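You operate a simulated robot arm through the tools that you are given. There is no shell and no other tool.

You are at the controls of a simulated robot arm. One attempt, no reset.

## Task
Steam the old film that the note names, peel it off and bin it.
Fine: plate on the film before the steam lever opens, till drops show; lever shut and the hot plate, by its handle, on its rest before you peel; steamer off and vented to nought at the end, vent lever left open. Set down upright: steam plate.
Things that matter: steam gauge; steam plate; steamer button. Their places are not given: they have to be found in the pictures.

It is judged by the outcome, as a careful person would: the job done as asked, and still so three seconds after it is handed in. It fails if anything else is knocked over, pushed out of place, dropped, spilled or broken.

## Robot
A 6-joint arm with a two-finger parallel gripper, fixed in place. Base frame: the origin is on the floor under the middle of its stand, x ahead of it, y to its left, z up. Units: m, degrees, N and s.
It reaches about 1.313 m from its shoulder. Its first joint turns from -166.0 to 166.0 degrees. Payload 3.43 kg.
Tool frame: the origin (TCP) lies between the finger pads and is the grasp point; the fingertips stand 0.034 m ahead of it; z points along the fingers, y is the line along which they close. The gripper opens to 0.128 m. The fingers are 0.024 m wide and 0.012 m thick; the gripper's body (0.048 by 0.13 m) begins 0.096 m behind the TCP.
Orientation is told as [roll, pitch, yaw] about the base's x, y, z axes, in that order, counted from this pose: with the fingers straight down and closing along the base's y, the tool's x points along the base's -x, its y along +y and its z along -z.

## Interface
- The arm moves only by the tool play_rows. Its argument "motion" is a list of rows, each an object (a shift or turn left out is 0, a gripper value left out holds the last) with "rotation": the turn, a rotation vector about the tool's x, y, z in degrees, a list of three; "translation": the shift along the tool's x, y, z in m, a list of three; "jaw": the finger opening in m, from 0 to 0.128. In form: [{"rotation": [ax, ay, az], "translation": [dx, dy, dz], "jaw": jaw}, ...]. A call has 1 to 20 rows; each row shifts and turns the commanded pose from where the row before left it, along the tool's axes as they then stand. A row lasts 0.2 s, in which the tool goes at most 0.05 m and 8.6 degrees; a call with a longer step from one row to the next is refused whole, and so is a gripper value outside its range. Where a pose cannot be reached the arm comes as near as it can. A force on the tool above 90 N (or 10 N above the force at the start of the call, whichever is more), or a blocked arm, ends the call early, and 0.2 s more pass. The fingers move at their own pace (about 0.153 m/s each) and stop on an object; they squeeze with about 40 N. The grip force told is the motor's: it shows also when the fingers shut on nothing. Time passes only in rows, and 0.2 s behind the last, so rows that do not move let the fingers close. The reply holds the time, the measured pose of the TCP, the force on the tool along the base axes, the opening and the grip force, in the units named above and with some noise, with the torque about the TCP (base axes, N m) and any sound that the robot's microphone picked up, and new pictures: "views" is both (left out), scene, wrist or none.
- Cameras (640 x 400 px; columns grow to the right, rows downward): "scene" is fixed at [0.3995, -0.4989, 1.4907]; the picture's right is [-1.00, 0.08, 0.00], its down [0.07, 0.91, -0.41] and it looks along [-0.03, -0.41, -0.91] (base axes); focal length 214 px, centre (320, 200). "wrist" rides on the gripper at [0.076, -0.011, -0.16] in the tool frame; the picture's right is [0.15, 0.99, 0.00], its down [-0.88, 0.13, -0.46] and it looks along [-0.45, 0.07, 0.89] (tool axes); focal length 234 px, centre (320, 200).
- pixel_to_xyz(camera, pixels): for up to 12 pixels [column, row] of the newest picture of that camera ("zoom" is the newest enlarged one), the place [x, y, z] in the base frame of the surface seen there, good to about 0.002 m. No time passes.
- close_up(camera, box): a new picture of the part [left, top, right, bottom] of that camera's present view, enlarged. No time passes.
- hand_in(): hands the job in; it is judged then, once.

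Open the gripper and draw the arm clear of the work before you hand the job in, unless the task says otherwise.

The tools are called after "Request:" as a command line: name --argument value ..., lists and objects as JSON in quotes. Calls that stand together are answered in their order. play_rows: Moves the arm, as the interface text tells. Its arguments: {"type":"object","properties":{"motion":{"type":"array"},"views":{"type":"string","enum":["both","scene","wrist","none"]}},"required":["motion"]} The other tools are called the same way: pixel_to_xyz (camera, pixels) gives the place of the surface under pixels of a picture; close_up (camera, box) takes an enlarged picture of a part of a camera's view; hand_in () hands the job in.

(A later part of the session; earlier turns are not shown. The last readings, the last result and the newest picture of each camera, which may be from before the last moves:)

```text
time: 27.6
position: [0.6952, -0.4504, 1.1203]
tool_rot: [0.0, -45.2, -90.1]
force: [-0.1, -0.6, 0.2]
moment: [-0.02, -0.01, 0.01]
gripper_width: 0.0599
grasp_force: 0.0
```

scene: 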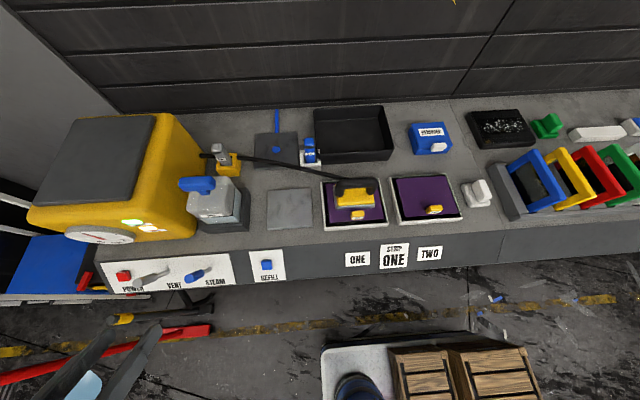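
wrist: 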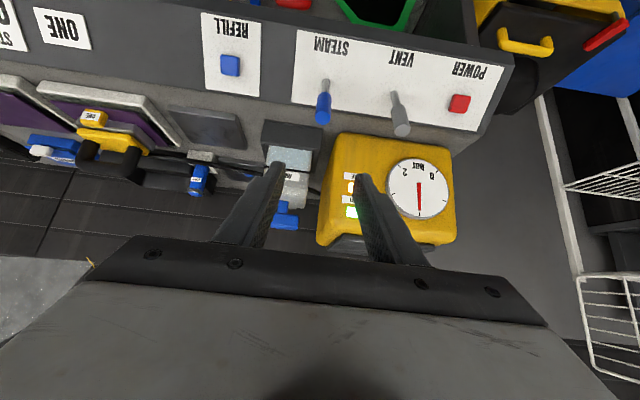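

Scene shows the plate on film ONE, wrist shows the steam lever at (325,80)–(322,118). I measure the lever precisely.

Request:
pixel_to_xyz --camera "wrist" --pixels '[[325, 84], [324, 100], [323, 117], [317, 105], [329, 105], [396, 97], [400, 128], [459, 104], [345, 85], [300, 85]]'

Request:
close_up --camera "wrist" --box '[290, 40, 420, 140]'

```text
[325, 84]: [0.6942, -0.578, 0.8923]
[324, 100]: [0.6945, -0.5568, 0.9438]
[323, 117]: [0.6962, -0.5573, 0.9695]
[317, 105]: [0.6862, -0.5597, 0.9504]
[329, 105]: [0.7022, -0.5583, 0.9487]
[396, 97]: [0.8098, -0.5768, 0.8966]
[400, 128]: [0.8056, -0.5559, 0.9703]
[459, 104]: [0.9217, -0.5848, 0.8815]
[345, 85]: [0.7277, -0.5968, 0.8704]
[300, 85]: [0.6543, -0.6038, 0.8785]
```

```text
4.00 times, centred on (355, 90) of wrist
```

zoom: 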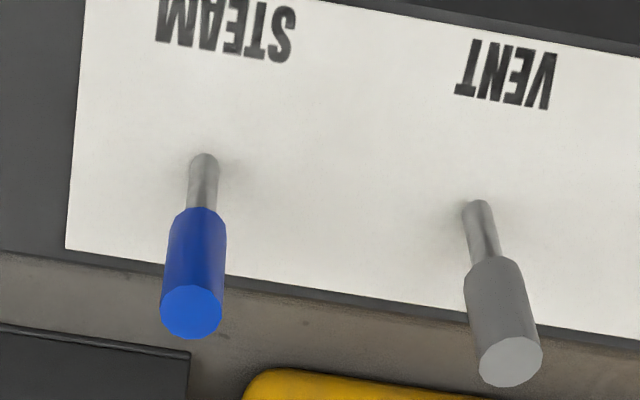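

The steam lever axis passes (0.695,-0.557,0.9695) at its tip, leaning 19° from vertical. I approach along the tool axis, stopping short to check.

Request:
play_rows --motion '[{"translation": [0.0417, 0, 0]}, {"translation": [0, 0, 0.04]}, {"translation": [0, 0, 0.04]}, {"translation": [0, 0, 0.04]}, {"translation": [0, 0, 0.03]}, {}]' --views "both"

Request:
close_up --camera "wrist" --box '[240, 120, 400, 260]'

```text
time: 29.0
position: [0.6948, -0.529, 0.9833]
tool_rot: [0.0, -45.0, -90.0]
force: [-0.4, 0.1, -0.1]
moment: [-0.02, -0.04, 0.0]
gripper_width: 0.0602
grasp_force: 0.1
```

scene: 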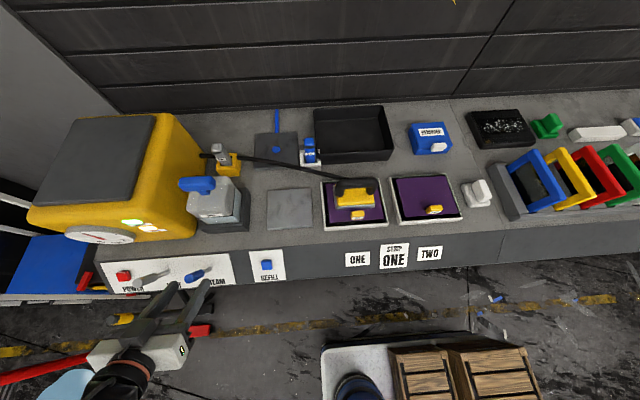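
wrist: 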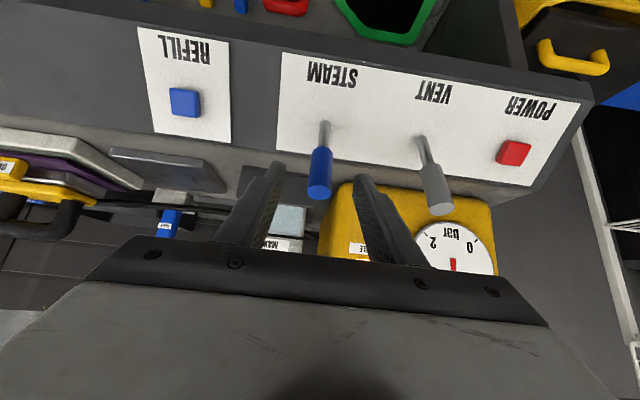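

```text
2.86 times, centred on (320, 190) of wrist
```

zoom: 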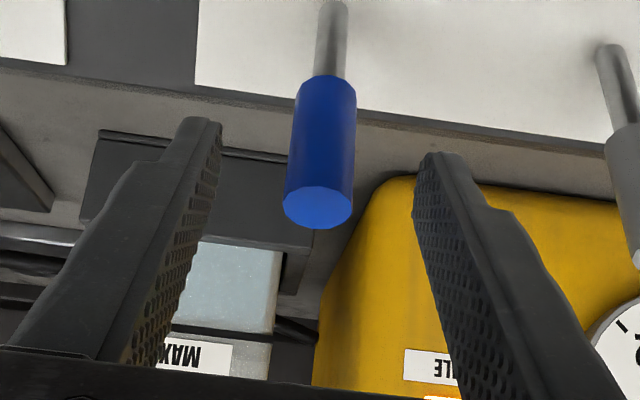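

The lever is centred between the fingers. I advance 0.05 and close on it.

Request:
play_rows --motion '[{"translation": [0, 0, 0.025]}, {"translation": [0, 0, 0.025]}, {}, {"jaw": 0.03}, {"jaw": 0.0}, {}, {}]' --views "both"

Request:
close_up --camera "wrist" --box '[240, 120, 400, 260]'

```text
time: 30.6
position: [0.6945, -0.5635, 0.949]
tool_rot: [-0.1, -45.1, -89.9]
force: [2.3, -2.1, -1.3]
moment: [-0.25, 0.03, -0.03]
gripper_width: 0.0222
grasp_force: 45.0
```

scene: 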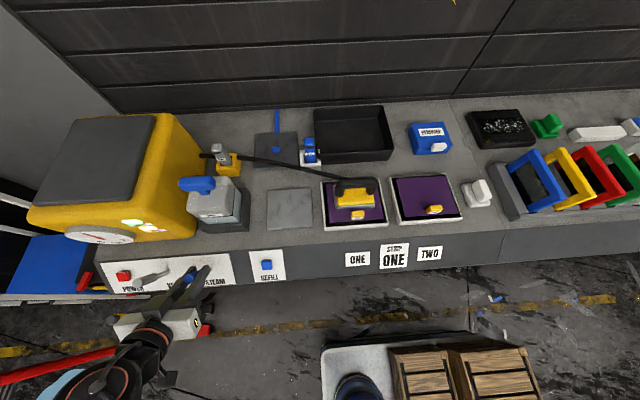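
wrist: 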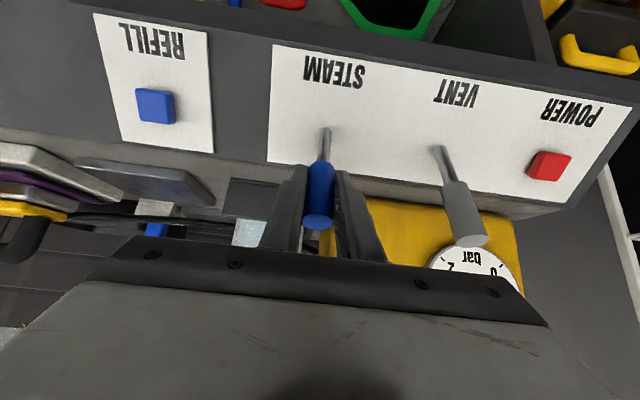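

```text
2.86 times, centred on (320, 190) of wrist
```

zoom: 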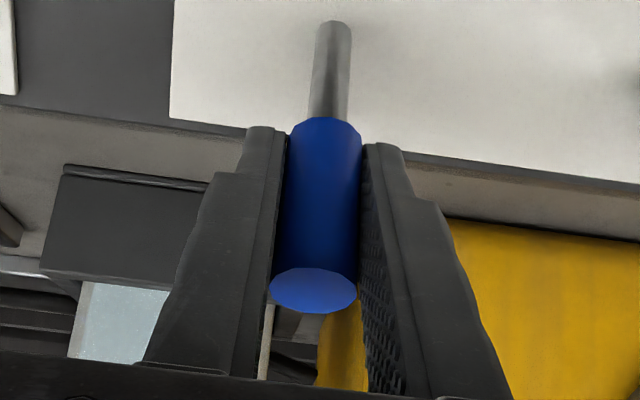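

The lever is gripped (0.0222 wide). I pull it down along its arc a little first (about 11°) and check the force.

Request:
play_rows --motion '[{"translation": [0.0077, 0, -0.0028]}, {"translation": [0.0076, 0, -0.0029]}, {}]' --views "none"

```text
time: 31.4
position: [0.6943, -0.5488, 0.9426]
tool_rot: [0.0, -45.1, -89.9]
force: [-6.9, -18.6, 4.0]
moment: [-1.3, 0.04, -0.03]
gripper_width: 0.0214
grasp_force: 45.1
```

There is some resistance (−18 N in y). I look whether the lever has turned.

Request:
close_up --camera "wrist" --box '[240, 90, 440, 260]'

Request:
pixel_to_xyz --camera "wrist" --pixels '[[324, 140], [322, 155], [319, 222], [320, 190]]'

```text
2.35 times, centred on (340, 175) of wrist
```

zoom: 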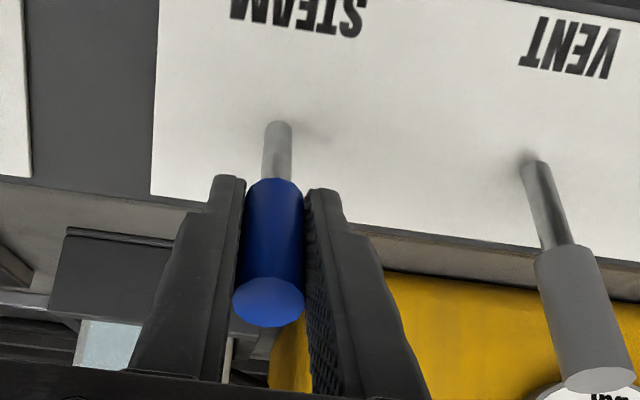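

```text
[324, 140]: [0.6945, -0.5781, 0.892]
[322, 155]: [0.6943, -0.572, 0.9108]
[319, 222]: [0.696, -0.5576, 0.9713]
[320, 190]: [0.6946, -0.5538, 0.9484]
```

The pixel query used the older picture; the new zoom suggests the lever has turned with the fingers. I measure in the zoom picture itself.

Request:
pixel_to_xyz --camera "zoom" --pixels '[[279, 140], [274, 200], [268, 300], [275, 240], [600, 375], [545, 190]]'

```text
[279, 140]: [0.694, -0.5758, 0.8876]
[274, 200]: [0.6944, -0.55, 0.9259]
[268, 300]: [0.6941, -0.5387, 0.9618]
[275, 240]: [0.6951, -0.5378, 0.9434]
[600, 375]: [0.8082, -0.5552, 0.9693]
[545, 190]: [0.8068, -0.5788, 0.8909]
```

The lever tip moved to (-0.539, 0.962), so it turns about x as expected. I continue the arc in small steps.

Request:
play_rows --motion '[{"translation": [0.0075, 0, -0.001]}, {"translation": [0.0075, 0, -0.001]}, {"translation": [0.0075, 0, -0.001]}, {}]' --views "both"

Request:
close_up --camera "wrist" --box '[240, 90, 440, 260]'

Request:
close_up --camera "scene" --box '[310, 165, 400, 235]'

```text
time: 32.4
position: [0.6958, -0.5308, 0.9306]
tool_rot: [0.1, -45.1, -89.8]
force: [-12.7, -18.8, 4.9]
moment: [-1.22, 0.04, -0.07]
gripper_width: 0.0216
grasp_force: 44.7
```

scene: 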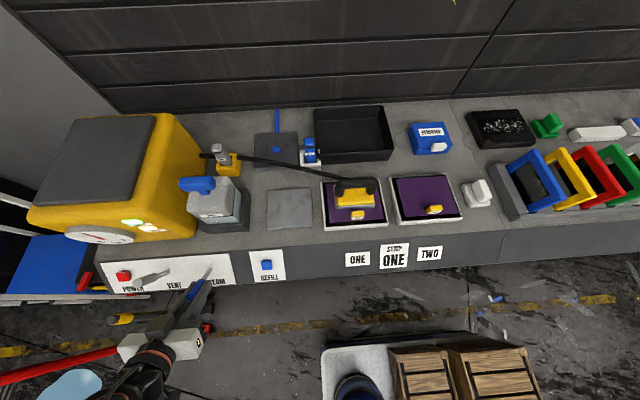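
wrist: 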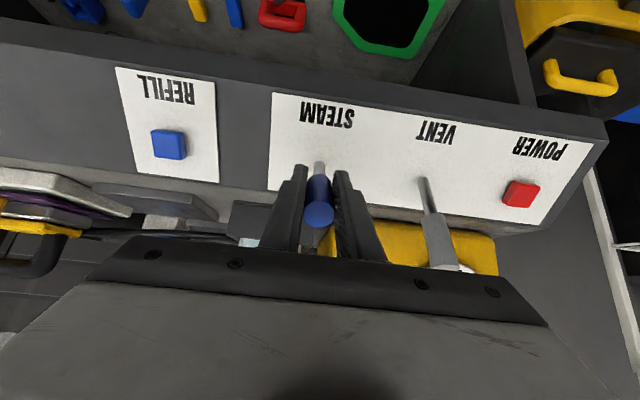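

```text
2.35 times, centred on (340, 175) of wrist
```

zoom: 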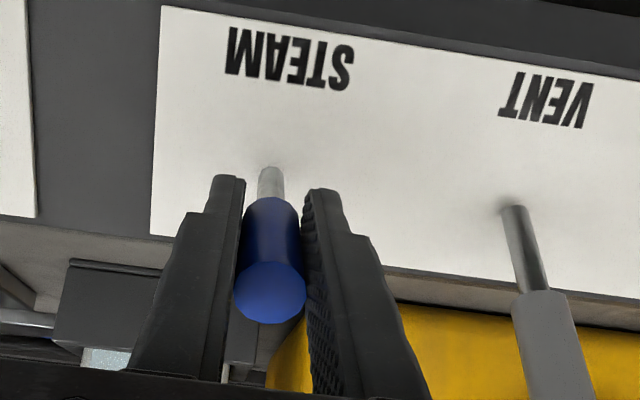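

```text
5.71 times, centred on (355, 200) of scene
```

zoom: 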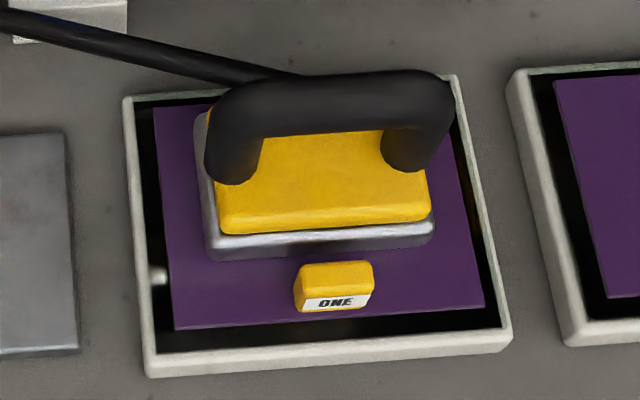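

Lever is now about aligned with the panel normal (45°); no drops yet. I continue to pull it down.

Request:
play_rows --motion '[{"translation": [0.0075, 0, 0.001]}, {"translation": [0.0075, 0, 0.001]}, {"translation": [0.0075, 0, 0.001]}, {}]' --views "both"

Request:
close_up --camera "wrist" --box '[240, 90, 440, 260]'

Request:
close_up --camera "scene" --box '[310, 165, 400, 235]'

```text
time: 33.4
position: [0.6952, -0.5153, 0.91]
tool_rot: [0.0, -45.2, -89.9]
force: [-25.0, -3.5, 11.2]
moment: [-0.91, -0.32, -0.15]
gripper_width: 0.0218
grasp_force: 45.1
```

scene: 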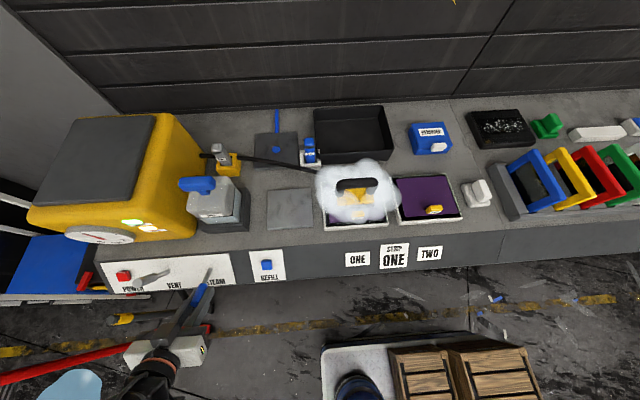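
wrist: 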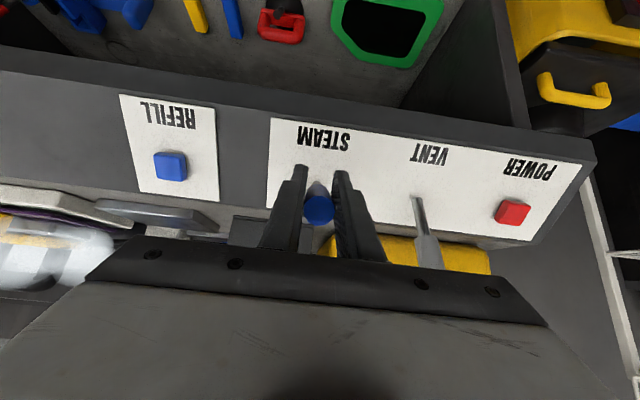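

```text
2.35 times, centred on (340, 175) of wrist
```

zoom: 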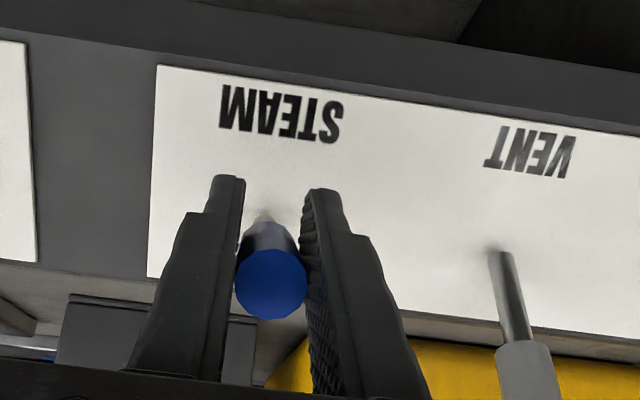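

```text
5.71 times, centred on (355, 200) of scene
```

zoom: 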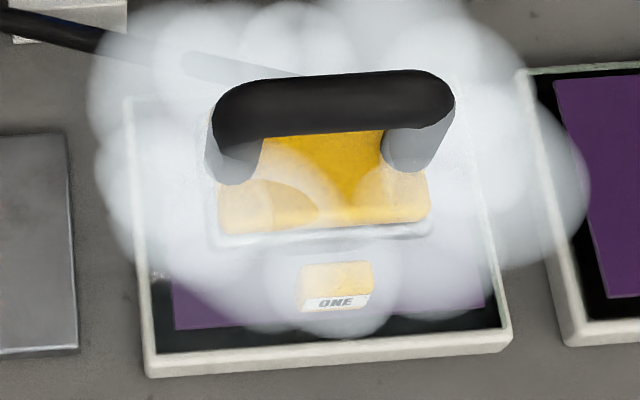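

Steam now flows around the plate on film ONE. I wait, holding the lever, watching for drops and the gauge.

Request:
play_rows --motion '[{}, {}, {}, {}, {}, {}, {}, {}]' --views "scene"

Request:
close_up --camera "scene" --box '[60, 200, 170, 270]'

Request:
close_up --camera "scene" --box '[310, 165, 400, 235]'

```text
time: 35.2
position: [0.6949, -0.5153, 0.912]
tool_rot: [0.0, -45.0, -90.0]
force: [-46.8, 14.8, -7.0]
moment: [0.91, -0.53, -0.06]
gripper_width: 0.022
grasp_force: 44.8
```

scene: 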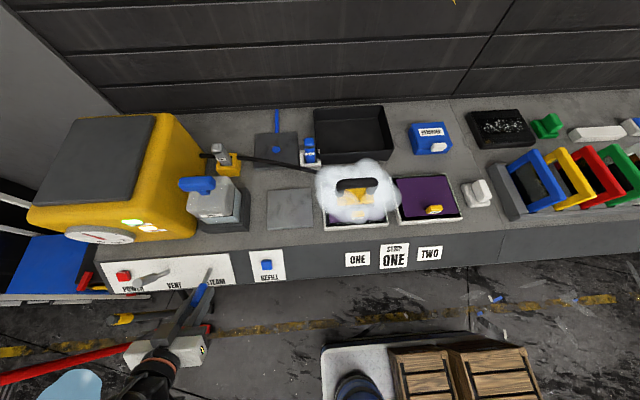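

```text
5.71 times, centred on (115, 235) of scene
```

zoom: 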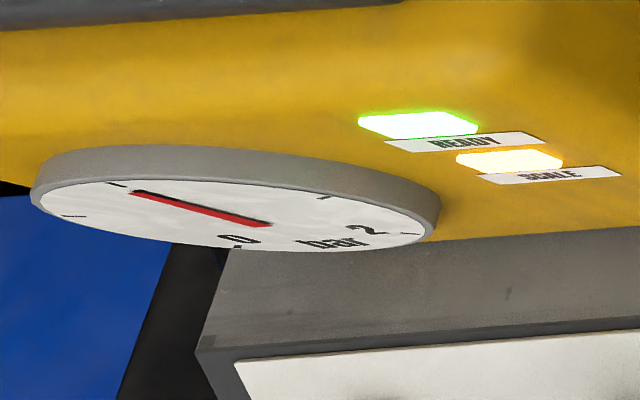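

```text
5.71 times, centred on (355, 200) of scene
```

zoom: 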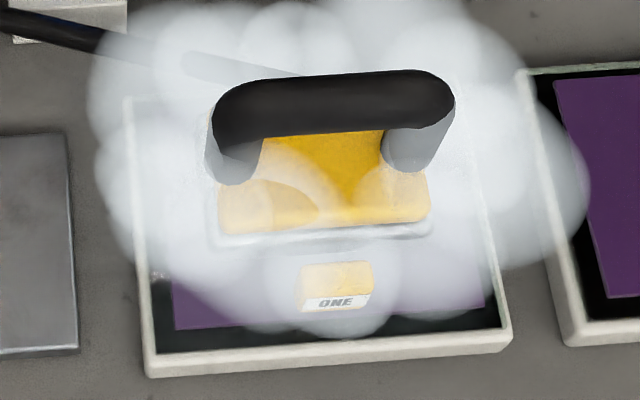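

Lateral force is building up (−47 N in x) from holding the lever, so I open the jaw slightly to relieve it and see whether the lever stays down.

Request:
play_rows --motion '[{"jaw": 0.05}, {}, {}]' --views "both"

Request:
close_up --camera "wrist" --box '[240, 90, 440, 260]'

Request:
close_up --camera "scene" --box '[310, 165, 400, 235]'

```text
time: 36.0
position: [0.6976, -0.5164, 0.9106]
tool_rot: [0.1, -45.0, -89.9]
force: [-0.4, -0.1, 0.7]
moment: [-0.04, 0.02, 0.03]
gripper_width: 0.05
grasp_force: 0.1
```

scene: 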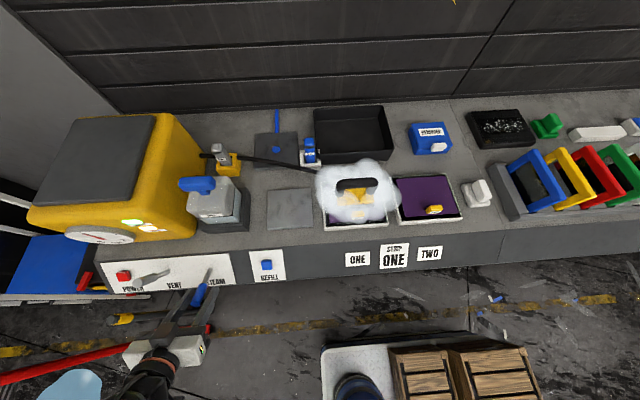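
wrist: 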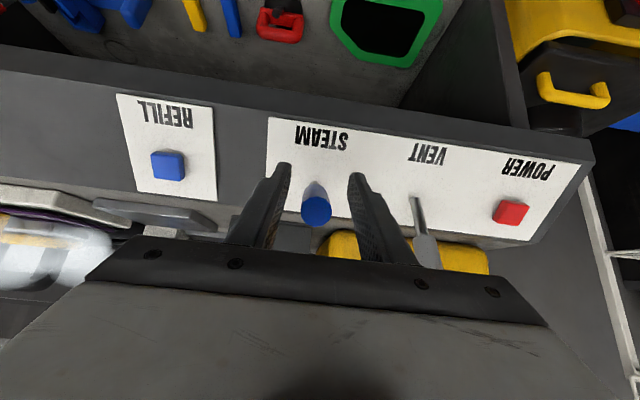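

```text
2.35 times, centred on (340, 175) of wrist
```

zoom: 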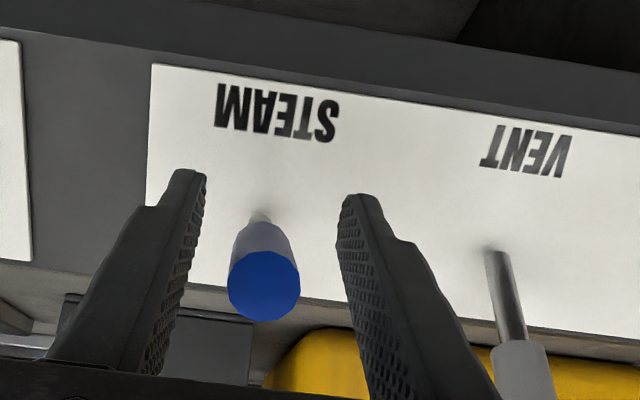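

```text
5.71 times, centred on (355, 200) of scene
```

zoom: 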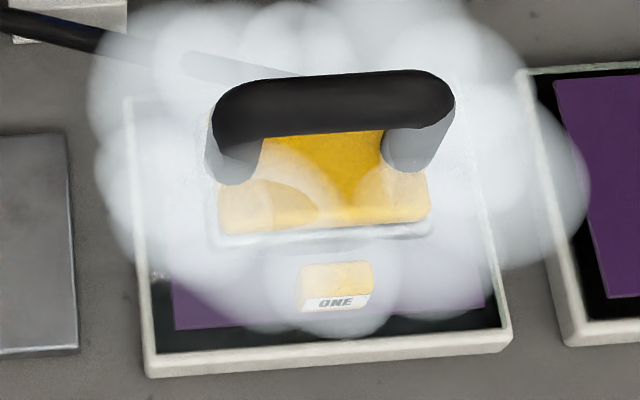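

The lever stays down by itself and steam continues. I keep waiting for drops on the film.

Request:
play_rows --motion '[{}, {}, {}, {}, {}, {}, {}, {}, {}, {}]' --views "scene"

Request:
close_up --camera "scene" --box '[310, 165, 400, 235]'

Request:
close_up --camera "scene" --box '[60, 200, 170, 270]'

```text
time: 38.2
position: [0.6967, -0.5163, 0.911]
tool_rot: [0.0, -45.1, -89.9]
force: [0.1, 0.8, 0.3]
moment: [-0.01, -0.01, 0.01]
gripper_width: 0.0499
grasp_force: 0.0
```

scene: 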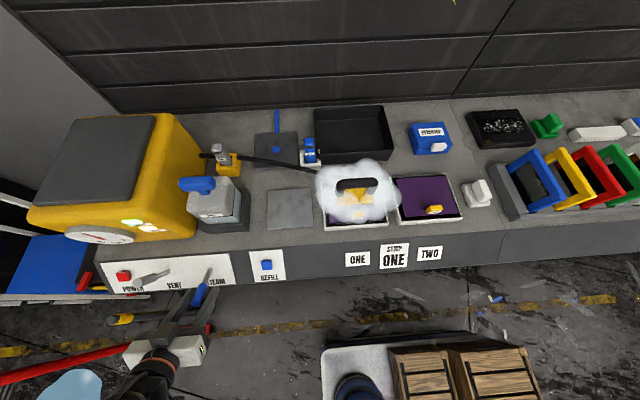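

```text
5.71 times, centred on (355, 200) of scene
```

zoom: 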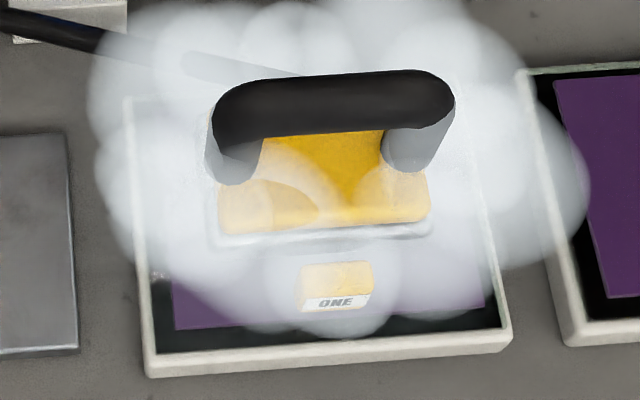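

```text
5.71 times, centred on (115, 235) of scene
```

zoom: 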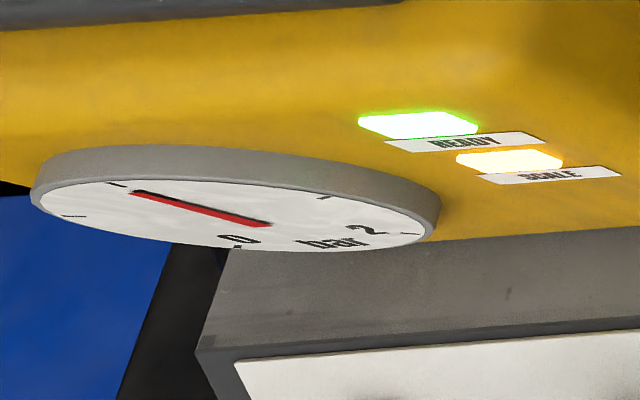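

No drops visible yet after ~5 s of steam; the gauge holds at 1 bar. I wait a bit more in short intervals.

Request:
play_rows --motion '[{}, {}, {}, {}, {}, {}]' --views "scene"

Request:
close_up --camera "scene" --box '[315, 170, 395, 230]'

```text
time: 39.6
position: [0.6975, -0.5154, 0.9121]
tool_rot: [0.0, -45.1, -89.9]
force: [0.5, -0.1, -0.2]
moment: [0.0, 0.01, -0.01]
gripper_width: 0.0501
grasp_force: 0.1
```

scene: 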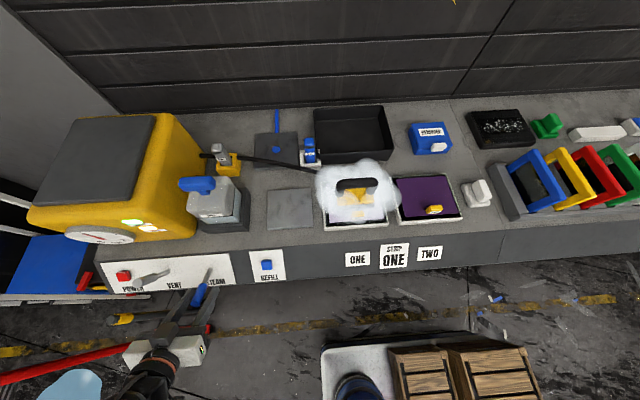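

```text
6.67 times, centred on (355, 200) of scene
```

zoom: 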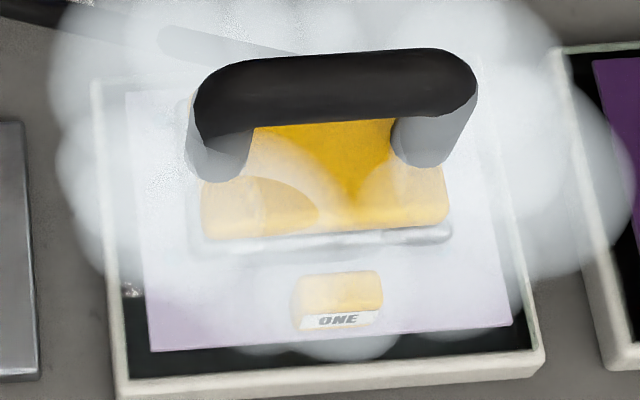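

The film has changed from dark purple to a pale lilac tone. I zoom tighter to look for drops.

Request:
close_up --camera "scene" --box '[325, 205, 390, 230]'

Request:
close_up --camera "wrist" --box '[0, 180, 130, 300]'

```text
9.85 times, centred on (358, 218) of scene
```

zoom: 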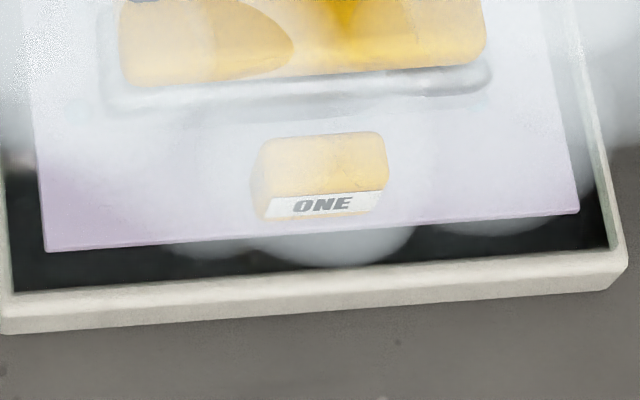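

```text
3.33 times, centred on (65, 240) of wrist
```

zoom: 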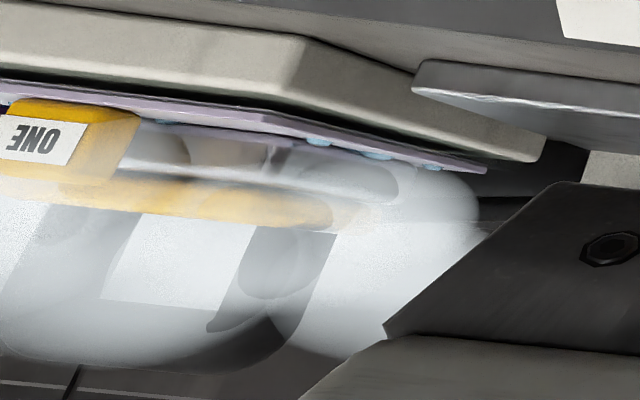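

The wrist zoom shows light-blue drops on the film at (318,140), (375,153), (430,165), and the film has turned pale: drops show. I grip the lever again (shifting 3 mm in −x) and push it back up along its arc to shut.

Request:
play_rows --motion '[{"translation": [0, -0.003, 0], "jaw": 0.03}, {"jaw": 0.0}, {}, {"translation": [-0.008, 0, -0.0006]}, {"translation": [-0.008, 0, -0.0006]}, {"translation": [-0.0077, 0, -0.0006]}, {"translation": [-0.0075, 0, 0.001]}, {"translation": [-0.0075, 0, 0.001]}, {"translation": [-0.0075, 0, 0.001]}, {"translation": [-0.0077, 0, 0.0028]}, {"translation": [-0.0076, 0, 0.0029]}, {}]' --views "both"

Request:
close_up --camera "wrist" --box '[240, 90, 440, 260]'

Request:
close_up --camera "scene" --box '[315, 170, 395, 230]'

```text
time: 42.2
position: [0.6947, -0.5635, 0.9488]
tool_rot: [-0.1, -45.1, -89.8]
force: [38.8, 17.1, -15.3]
moment: [1.0, -0.01, 0.23]
gripper_width: 0.0221
grasp_force: 44.9
```

scene: 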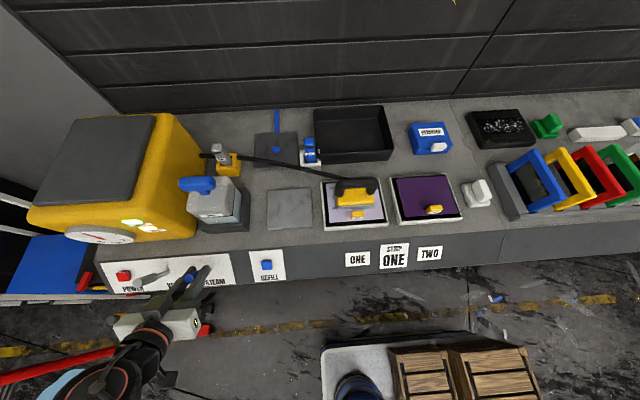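
wrist: 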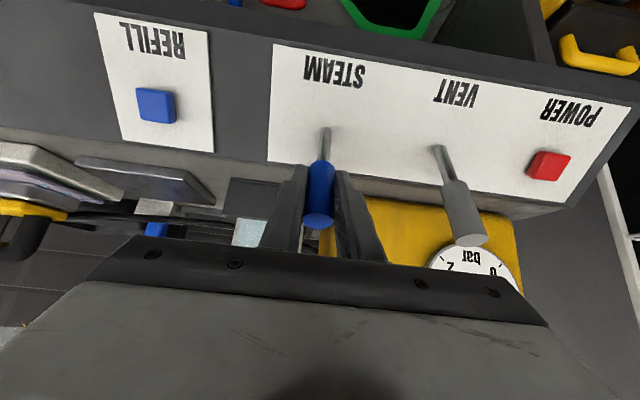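

```text
2.35 times, centred on (340, 175) of wrist
```

zoom: 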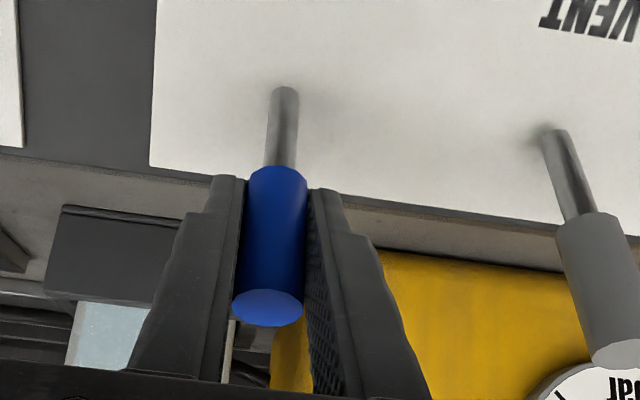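

```text
6.67 times, centred on (355, 200) of scene
```

zoom: 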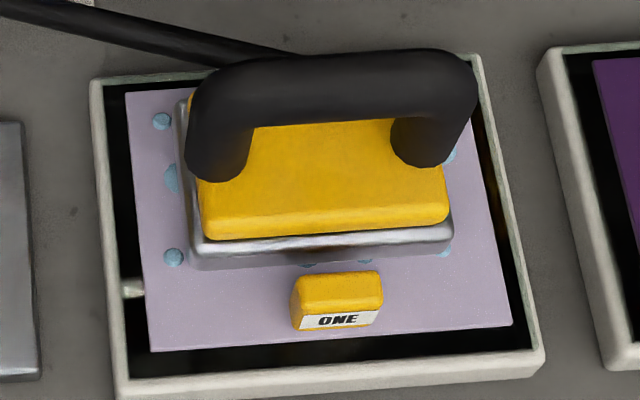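

Steam has stopped and drops are clearly visible on the pale film. I check the lever tip position against its original shut position, then release.

Request:
pixel_to_xyz --camera "wrist" --pixels '[[319, 222], [325, 140], [465, 238], [437, 160]]'

Request:
play_rows --motion '[{"jaw": 0.06}, {}, {"translation": [0, 0, -0.03]}, {"translation": [0, 0, -0.04]}, {"translation": [0, 0, -0.04]}, {"translation": [0, 0, -0.04]}, {}]' --views "both"

```text
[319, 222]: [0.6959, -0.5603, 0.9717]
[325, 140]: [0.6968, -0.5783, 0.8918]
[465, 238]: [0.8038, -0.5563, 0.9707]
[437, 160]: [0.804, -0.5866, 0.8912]
```

```text
time: 43.8
position: [0.691, -0.4611, 1.0571]
tool_rot: [-0.1, -45.2, -89.9]
force: [-0.4, 0.1, -0.5]
moment: [-0.03, 0.03, 0.0]
gripper_width: 0.06
grasp_force: 0.0
```

scene: 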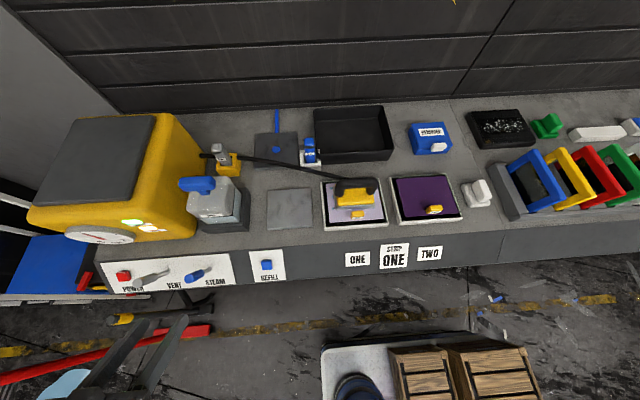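
wrist: 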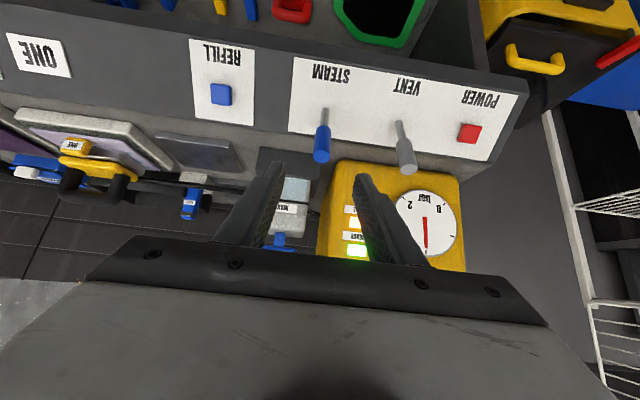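

The steam lever is shut and the gauge still reads about 1 bar. Now I return to the plate: untilt while moving −x, then yaw back to close along y.

Request:
play_rows --motion '[{"rotation": [0, 7.5, 0], "translation": [0, -0.04, 0]}, {"rotation": [0, 7.5, 0], "translation": [0, -0.04, 0]}, {"rotation": [0, 7.5, 0], "translation": [0, -0.04, 0]}, {"rotation": [0, 7.5, 0], "translation": [0, -0.04, 0]}, {"rotation": [0, 7.5, 0], "translation": [0, -0.04, 0]}, {"rotation": [0, 7.5, 0], "translation": [0, -0.04, 0]}, {"rotation": [0, 0, -8.1818], "translation": [0, 0, -0.006]}, {"rotation": [0, 0, -8.1818], "translation": [0, 0, -0.006]}, {"rotation": [0, 0, -8.1818], "translation": [0, 0, -0.006]}, {"rotation": [0, 0, -8.1818], "translation": [0, 0, -0.006]}, {"rotation": [0, 0, -8.1818], "translation": [0, 0, -0.006]}, {"rotation": [0, 0, -8.1818], "translation": [0, 0, -0.006]}, {"rotation": [0, 0, -8.1818], "translation": [0, 0, -0.006]}, {"rotation": [0, 0, -8.1818], "translation": [0, 0, -0.006]}, {"rotation": [0, 0, -8.1818], "translation": [0, 0, -0.006]}, {"rotation": [0, 0, -8.1818], "translation": [0, 0, -0.006]}, {"rotation": [0, 0, -8.1818], "translation": [0, 0, -0.006]}, {}]' --views "none"

```text
time: 47.6
position: [0.4518, -0.4583, 1.122]
tool_rot: [0.0, -0.1, 0.1]
force: [-0.6, -0.8, 0.4]
moment: [-0.03, 0.01, 0.05]
gripper_width: 0.06
grasp_force: 0.0
```

Tool is back at yaw 0 at (0.452,-0.458,1.122). I move over the plate's handle.

Request:
play_rows --motion '[{"translation": [0.0239, -0.0413, 0.003]}, {"translation": [0.0239, -0.0413, 0.003]}, {"translation": [0.0239, -0.0413, 0.003]}, {"translation": [0.0239, -0.0413, 0.003]}, {"translation": [0.0239, -0.0413, 0.003]}, {"translation": [0.0239, -0.0413, 0.003]}, {"translation": [0.0238, -0.0413, 0.003]}, {}]' --views "wrist"

Request:
close_up --camera "wrist" --box '[230, 50, 420, 230]'

Request:
pixel_to_xyz --camera "wrist" --pixels '[[324, 115], [322, 150], [318, 190], [313, 150], [331, 150]]'

```text
time: 49.4
position: [0.2872, -0.7474, 1.1035]
tool_rot: [0.0, 0.0, 0.1]
force: [-0.2, -0.8, 0.3]
moment: [-0.02, 0.0, 0.01]
gripper_width: 0.06
grasp_force: 0.0
```

wrist: 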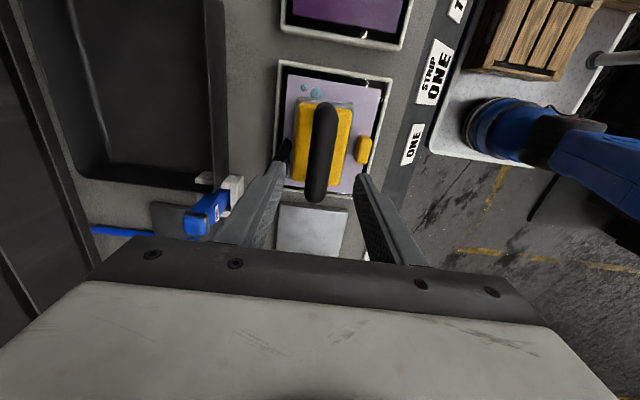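

```text
2.22 times, centred on (325, 140) of wrist
```

zoom: 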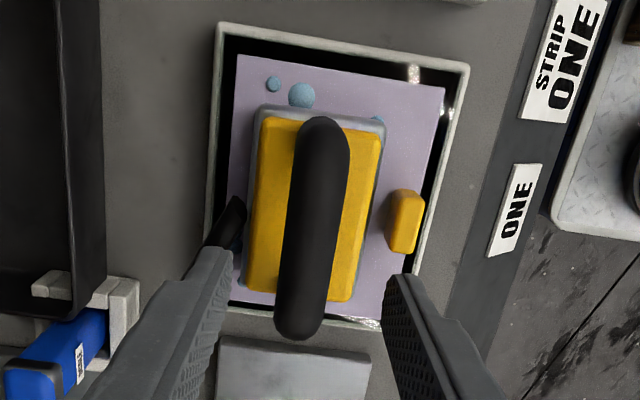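

```text
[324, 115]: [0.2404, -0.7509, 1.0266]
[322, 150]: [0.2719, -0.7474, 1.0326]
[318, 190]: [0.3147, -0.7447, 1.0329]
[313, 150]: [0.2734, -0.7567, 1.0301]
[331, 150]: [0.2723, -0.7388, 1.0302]
```

Handle is centred under the gripper at y≈-0.7475, top z≈1.033. I descend to z≈1.022 and grip it.

Request:
play_rows --motion '[{"translation": [0.0015, 0, 0.03]}, {"translation": [0, 0, 0.03]}, {"translation": [0, 0, 0.02]}, {}, {"jaw": 0.0}, {}, {}]' --views "wrist"

```text
time: 51.0
position: [0.2853, -0.7477, 1.0223]
tool_rot: [-0.1, 0.1, 0.0]
force: [-0.3, -0.8, 0.2]
moment: [0.02, 0.01, 0.0]
gripper_width: 0.025
grasp_force: 40.0
```

wrist: 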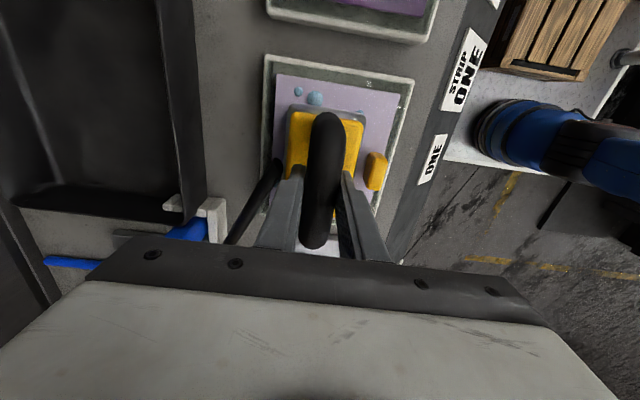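

Gripped (0.025). I lift 0.045, carry it back over the rest to (0.4685,-0.739), staying above.

Request:
play_rows --motion '[{"translation": [0, 0, -0.015]}, {"translation": [0, 0, -0.03]}, {"translation": [-0.0458, 0.002, 0]}, {"translation": [-0.0458, 0.002, 0]}, {"translation": [-0.0458, 0.002, 0]}, {"translation": [-0.0458, 0.0025, 0]}, {}]' --views "both"

Request:
close_up --camera "wrist" --box '[230, 60, 420, 240]'

```text
time: 52.6
position: [0.469, -0.7386, 1.0669]
tool_rot: [-0.2, 0.0, 0.0]
force: [-0.5, -0.3, -3.5]
moment: [0.0, 0.06, -0.02]
gripper_width: 0.0253
grasp_force: 39.7
```

scene: 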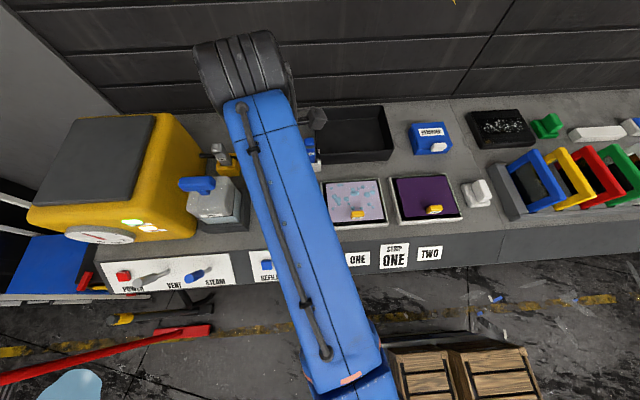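
wrist: 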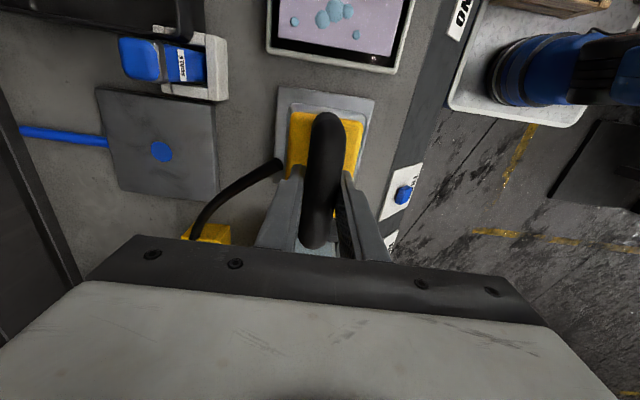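

```text
2.22 times, centred on (325, 150) of wrist
```

zoom: 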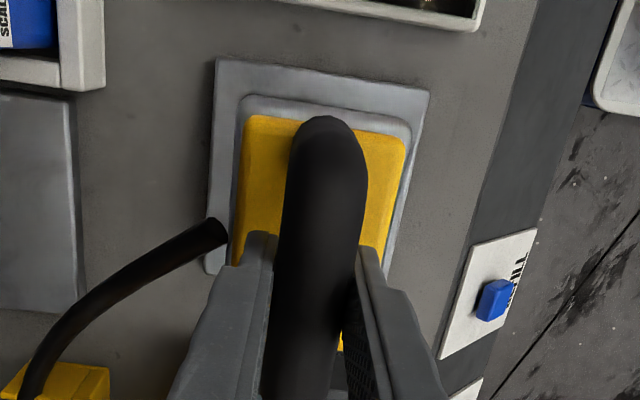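

The film (with drops) is uncovered and the plate hangs over its rest, well aligned. I lower it to the rest (z≈1.004) in decreasing steps.

Request:
play_rows --motion '[{"translation": [0, 0, 0.025]}, {"translation": [0, 0, 0.025]}, {"translation": [0, 0, 0.006]}, {"translation": [0, 0, 0.004]}, {"translation": [0, 0, 0.002]}, {}]' --views "none"

```text
time: 54.0
position: [0.467, -0.7405, 1.0036]
tool_rot: [-0.1, 0.0, 0.0]
force: [0.1, -0.2, -3.5]
moment: [0.01, 0.01, 0.02]
gripper_width: 0.0254
grasp_force: 40.0
```

Force still shows the plate's weight, so it hasn't touched. I lower by 1 mm steps.

Request:
play_rows --motion '[{"translation": [0, 0, 0.001]}, {"translation": [0, 0, 0.001]}, {}]' --views "none"

```text
time: 54.8
position: [0.4673, -0.7401, 1.0021]
tool_rot: [-0.2, 0.0, 0.0]
force: [1.0, -4.4, 7.9]
moment: [0.11, 0.11, 0.05]
gripper_width: 0.025
grasp_force: 39.8
```

Contact is made (force z +8 N). I release and rise.

Request:
play_rows --motion '[{"translation": [0, 0, -0.0005]}, {"jaw": 0.06}, {}, {"translation": [0, 0, -0.015]}, {"translation": [0, 0, -0.035]}, {"translation": [0, 0, -0.04]}, {}]' --views "both"

Request:
close_up --camera "wrist" --box '[230, 60, 420, 240]'

Request:
close_up --camera "scene" --box '[315, 170, 395, 230]'

```text
time: 56.4
position: [0.4661, -0.7407, 1.0923]
tool_rot: [-0.2, 0.0, 0.0]
force: [0.6, 1.2, -0.7]
moment: [0.01, -0.01, 0.0]
gripper_width: 0.0601
grasp_force: 0.1
```

scene: 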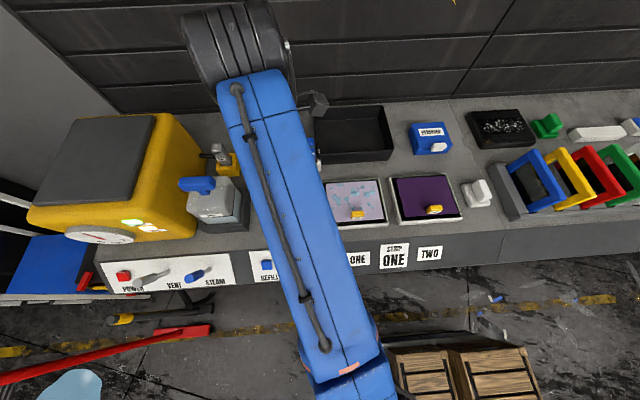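
wrist: 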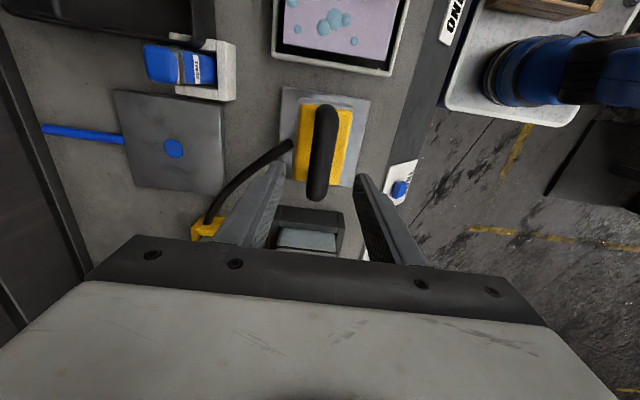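

```text
2.22 times, centred on (325, 150) of wrist
```

zoom: 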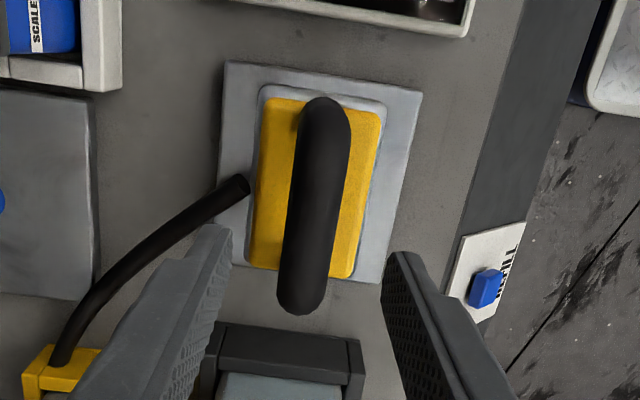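

```text
6.67 times, centred on (355, 200) of scene
```

zoom: 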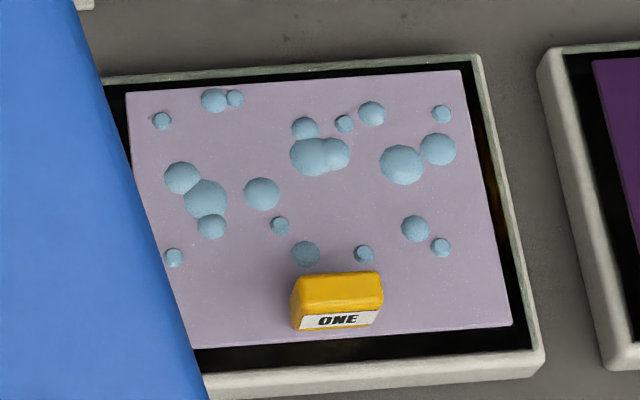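

The plate is centred upright on its rest and the film is covered with drops. Next I move over the tab at (0.285,-0.691).

Request:
play_rows --motion '[{"translation": [0.0453, 0.0124, 0]}, {"translation": [0.0453, 0.0124, 0]}, {"translation": [0.0453, 0.0124, 0]}, {"translation": [0.0453, 0.0124, 0]}, {}]' --views "both"

Request:
close_up --camera "wrist" --box '[230, 50, 420, 230]'

```text
time: 57.6
position: [0.2847, -0.6907, 1.0919]
tool_rot: [-0.2, -0.1, 0.1]
force: [0.4, 0.0, -0.3]
moment: [0.0, -0.03, 0.02]
gripper_width: 0.0602
grasp_force: 0.1
```

scene: 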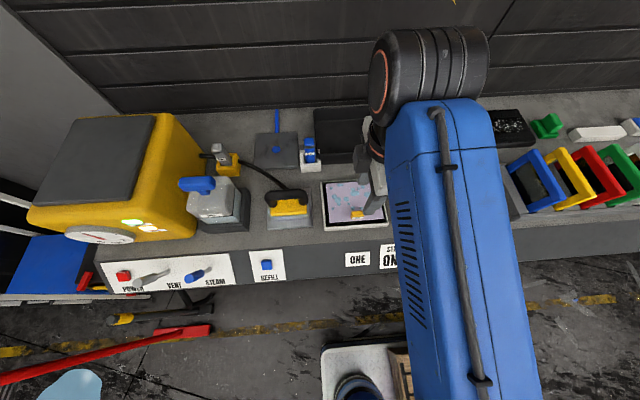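
wrist: 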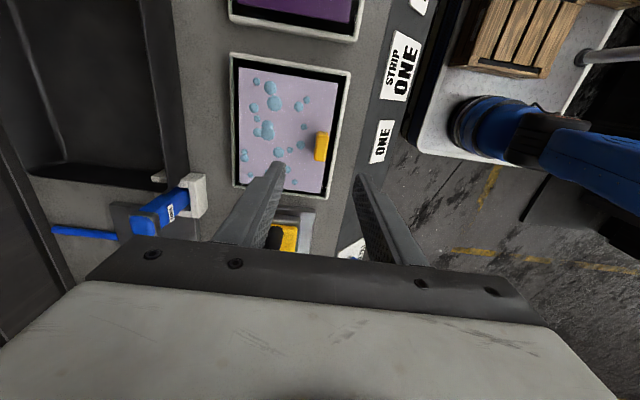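

```text
2.22 times, centred on (325, 140) of wrist
```

zoom: 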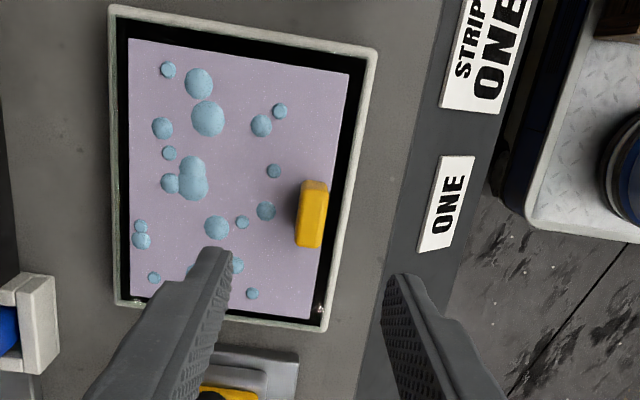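

Request:
pixel_to_xyz --camera "zoom" --pixels '[[310, 185], [316, 245], [299, 215], [313, 215], [324, 215], [303, 240], [322, 185], [285, 215], [335, 215], [365, 215]]'

Request:
pixel_to_xyz --camera "wrist" --pixels '[[60, 90], [110, 60], [150, 100], [30, 170], [170, 160], [40, 20], [160, 20], [185, 150], [150, 20], [100, 150]]'

```text
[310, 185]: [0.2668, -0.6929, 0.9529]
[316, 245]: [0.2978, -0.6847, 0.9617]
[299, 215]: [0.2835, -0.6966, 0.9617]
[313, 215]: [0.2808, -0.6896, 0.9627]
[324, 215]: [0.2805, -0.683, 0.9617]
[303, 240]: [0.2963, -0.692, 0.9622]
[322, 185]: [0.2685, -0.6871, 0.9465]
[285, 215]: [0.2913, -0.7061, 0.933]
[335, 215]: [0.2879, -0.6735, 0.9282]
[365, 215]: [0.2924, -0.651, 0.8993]
```

```text
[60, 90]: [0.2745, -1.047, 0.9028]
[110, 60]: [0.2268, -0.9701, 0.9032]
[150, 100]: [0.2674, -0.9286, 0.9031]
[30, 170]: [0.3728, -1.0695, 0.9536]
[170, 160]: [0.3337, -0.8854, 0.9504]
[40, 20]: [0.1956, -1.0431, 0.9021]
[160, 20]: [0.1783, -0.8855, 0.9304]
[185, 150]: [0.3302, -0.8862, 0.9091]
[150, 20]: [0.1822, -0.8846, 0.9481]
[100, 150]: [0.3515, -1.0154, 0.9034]
```

The tab centre is (0.2835,-0.690), top z≈0.963. I descend with jaw 0.05 to z≈0.975 (tips at 0.941, just above the film) and grip the tab.

Request:
play_rows --motion '[{"translation": [0.001, 0.0007, 0.04], "jaw": 0.05}, {"translation": [0, 0, 0.04]}, {"translation": [0, 0, 0.025]}, {"translation": [0, 0, 0.012]}, {}]' --views "wrist"

Request:
close_up --camera "wrist" --box '[230, 90, 420, 270]'

```text
time: 58.8
position: [0.2842, -0.6904, 0.9741]
tool_rot: [-0.1, -0.1, -0.1]
force: [0.3, -0.7, 0.3]
moment: [0.0, 0.02, -0.02]
gripper_width: 0.05
grasp_force: 0.0
```

wrist: 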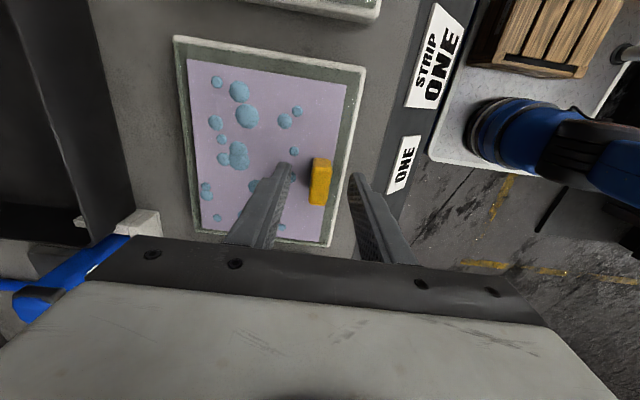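

```text
2.22 times, centred on (325, 180) of wrist
```

zoom: 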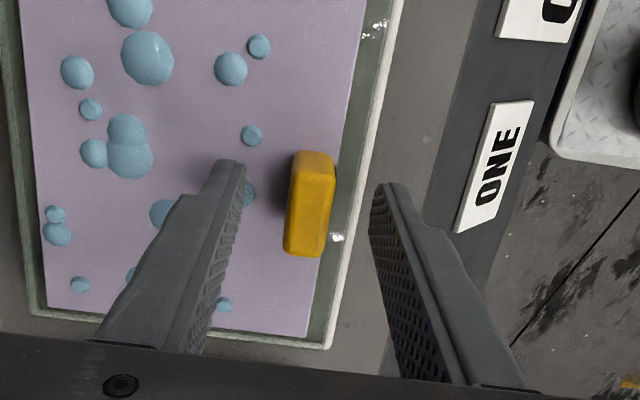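

The tab sits between the fingers. I close on it.

Request:
play_rows --motion '[{"jaw": 0.025}, {"jaw": 0.0}, {}, {}]' --views "wrist"

Request:
close_up --camera "wrist" --box '[230, 90, 420, 270]'

```text
time: 59.8
position: [0.2857, -0.6887, 0.9736]
tool_rot: [0.0, 0.0, 0.0]
force: [0.1, -0.5, -0.1]
moment: [-0.01, -0.03, 0.01]
gripper_width: 0.0148
grasp_force: 40.4
```

wrist: 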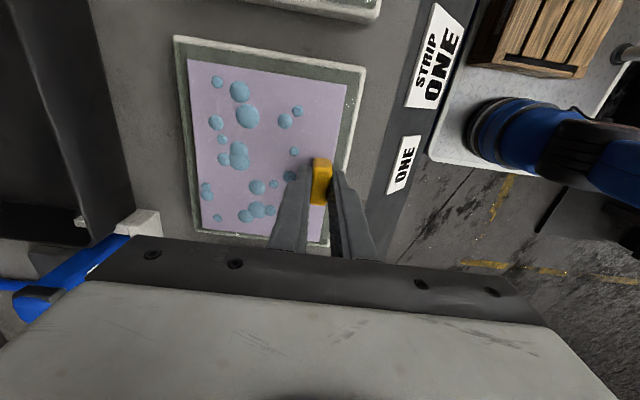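

```text
2.22 times, centred on (325, 180) of wrist
```

zoom: 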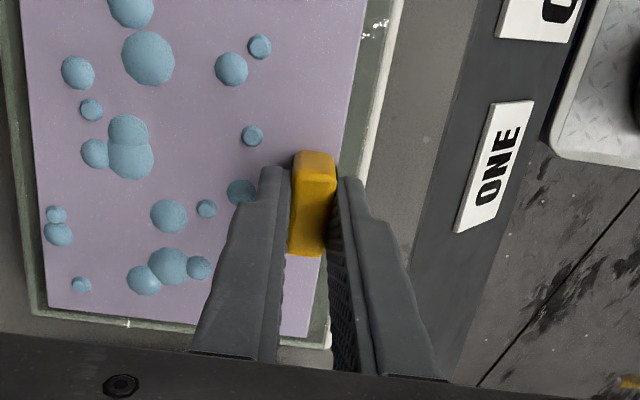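

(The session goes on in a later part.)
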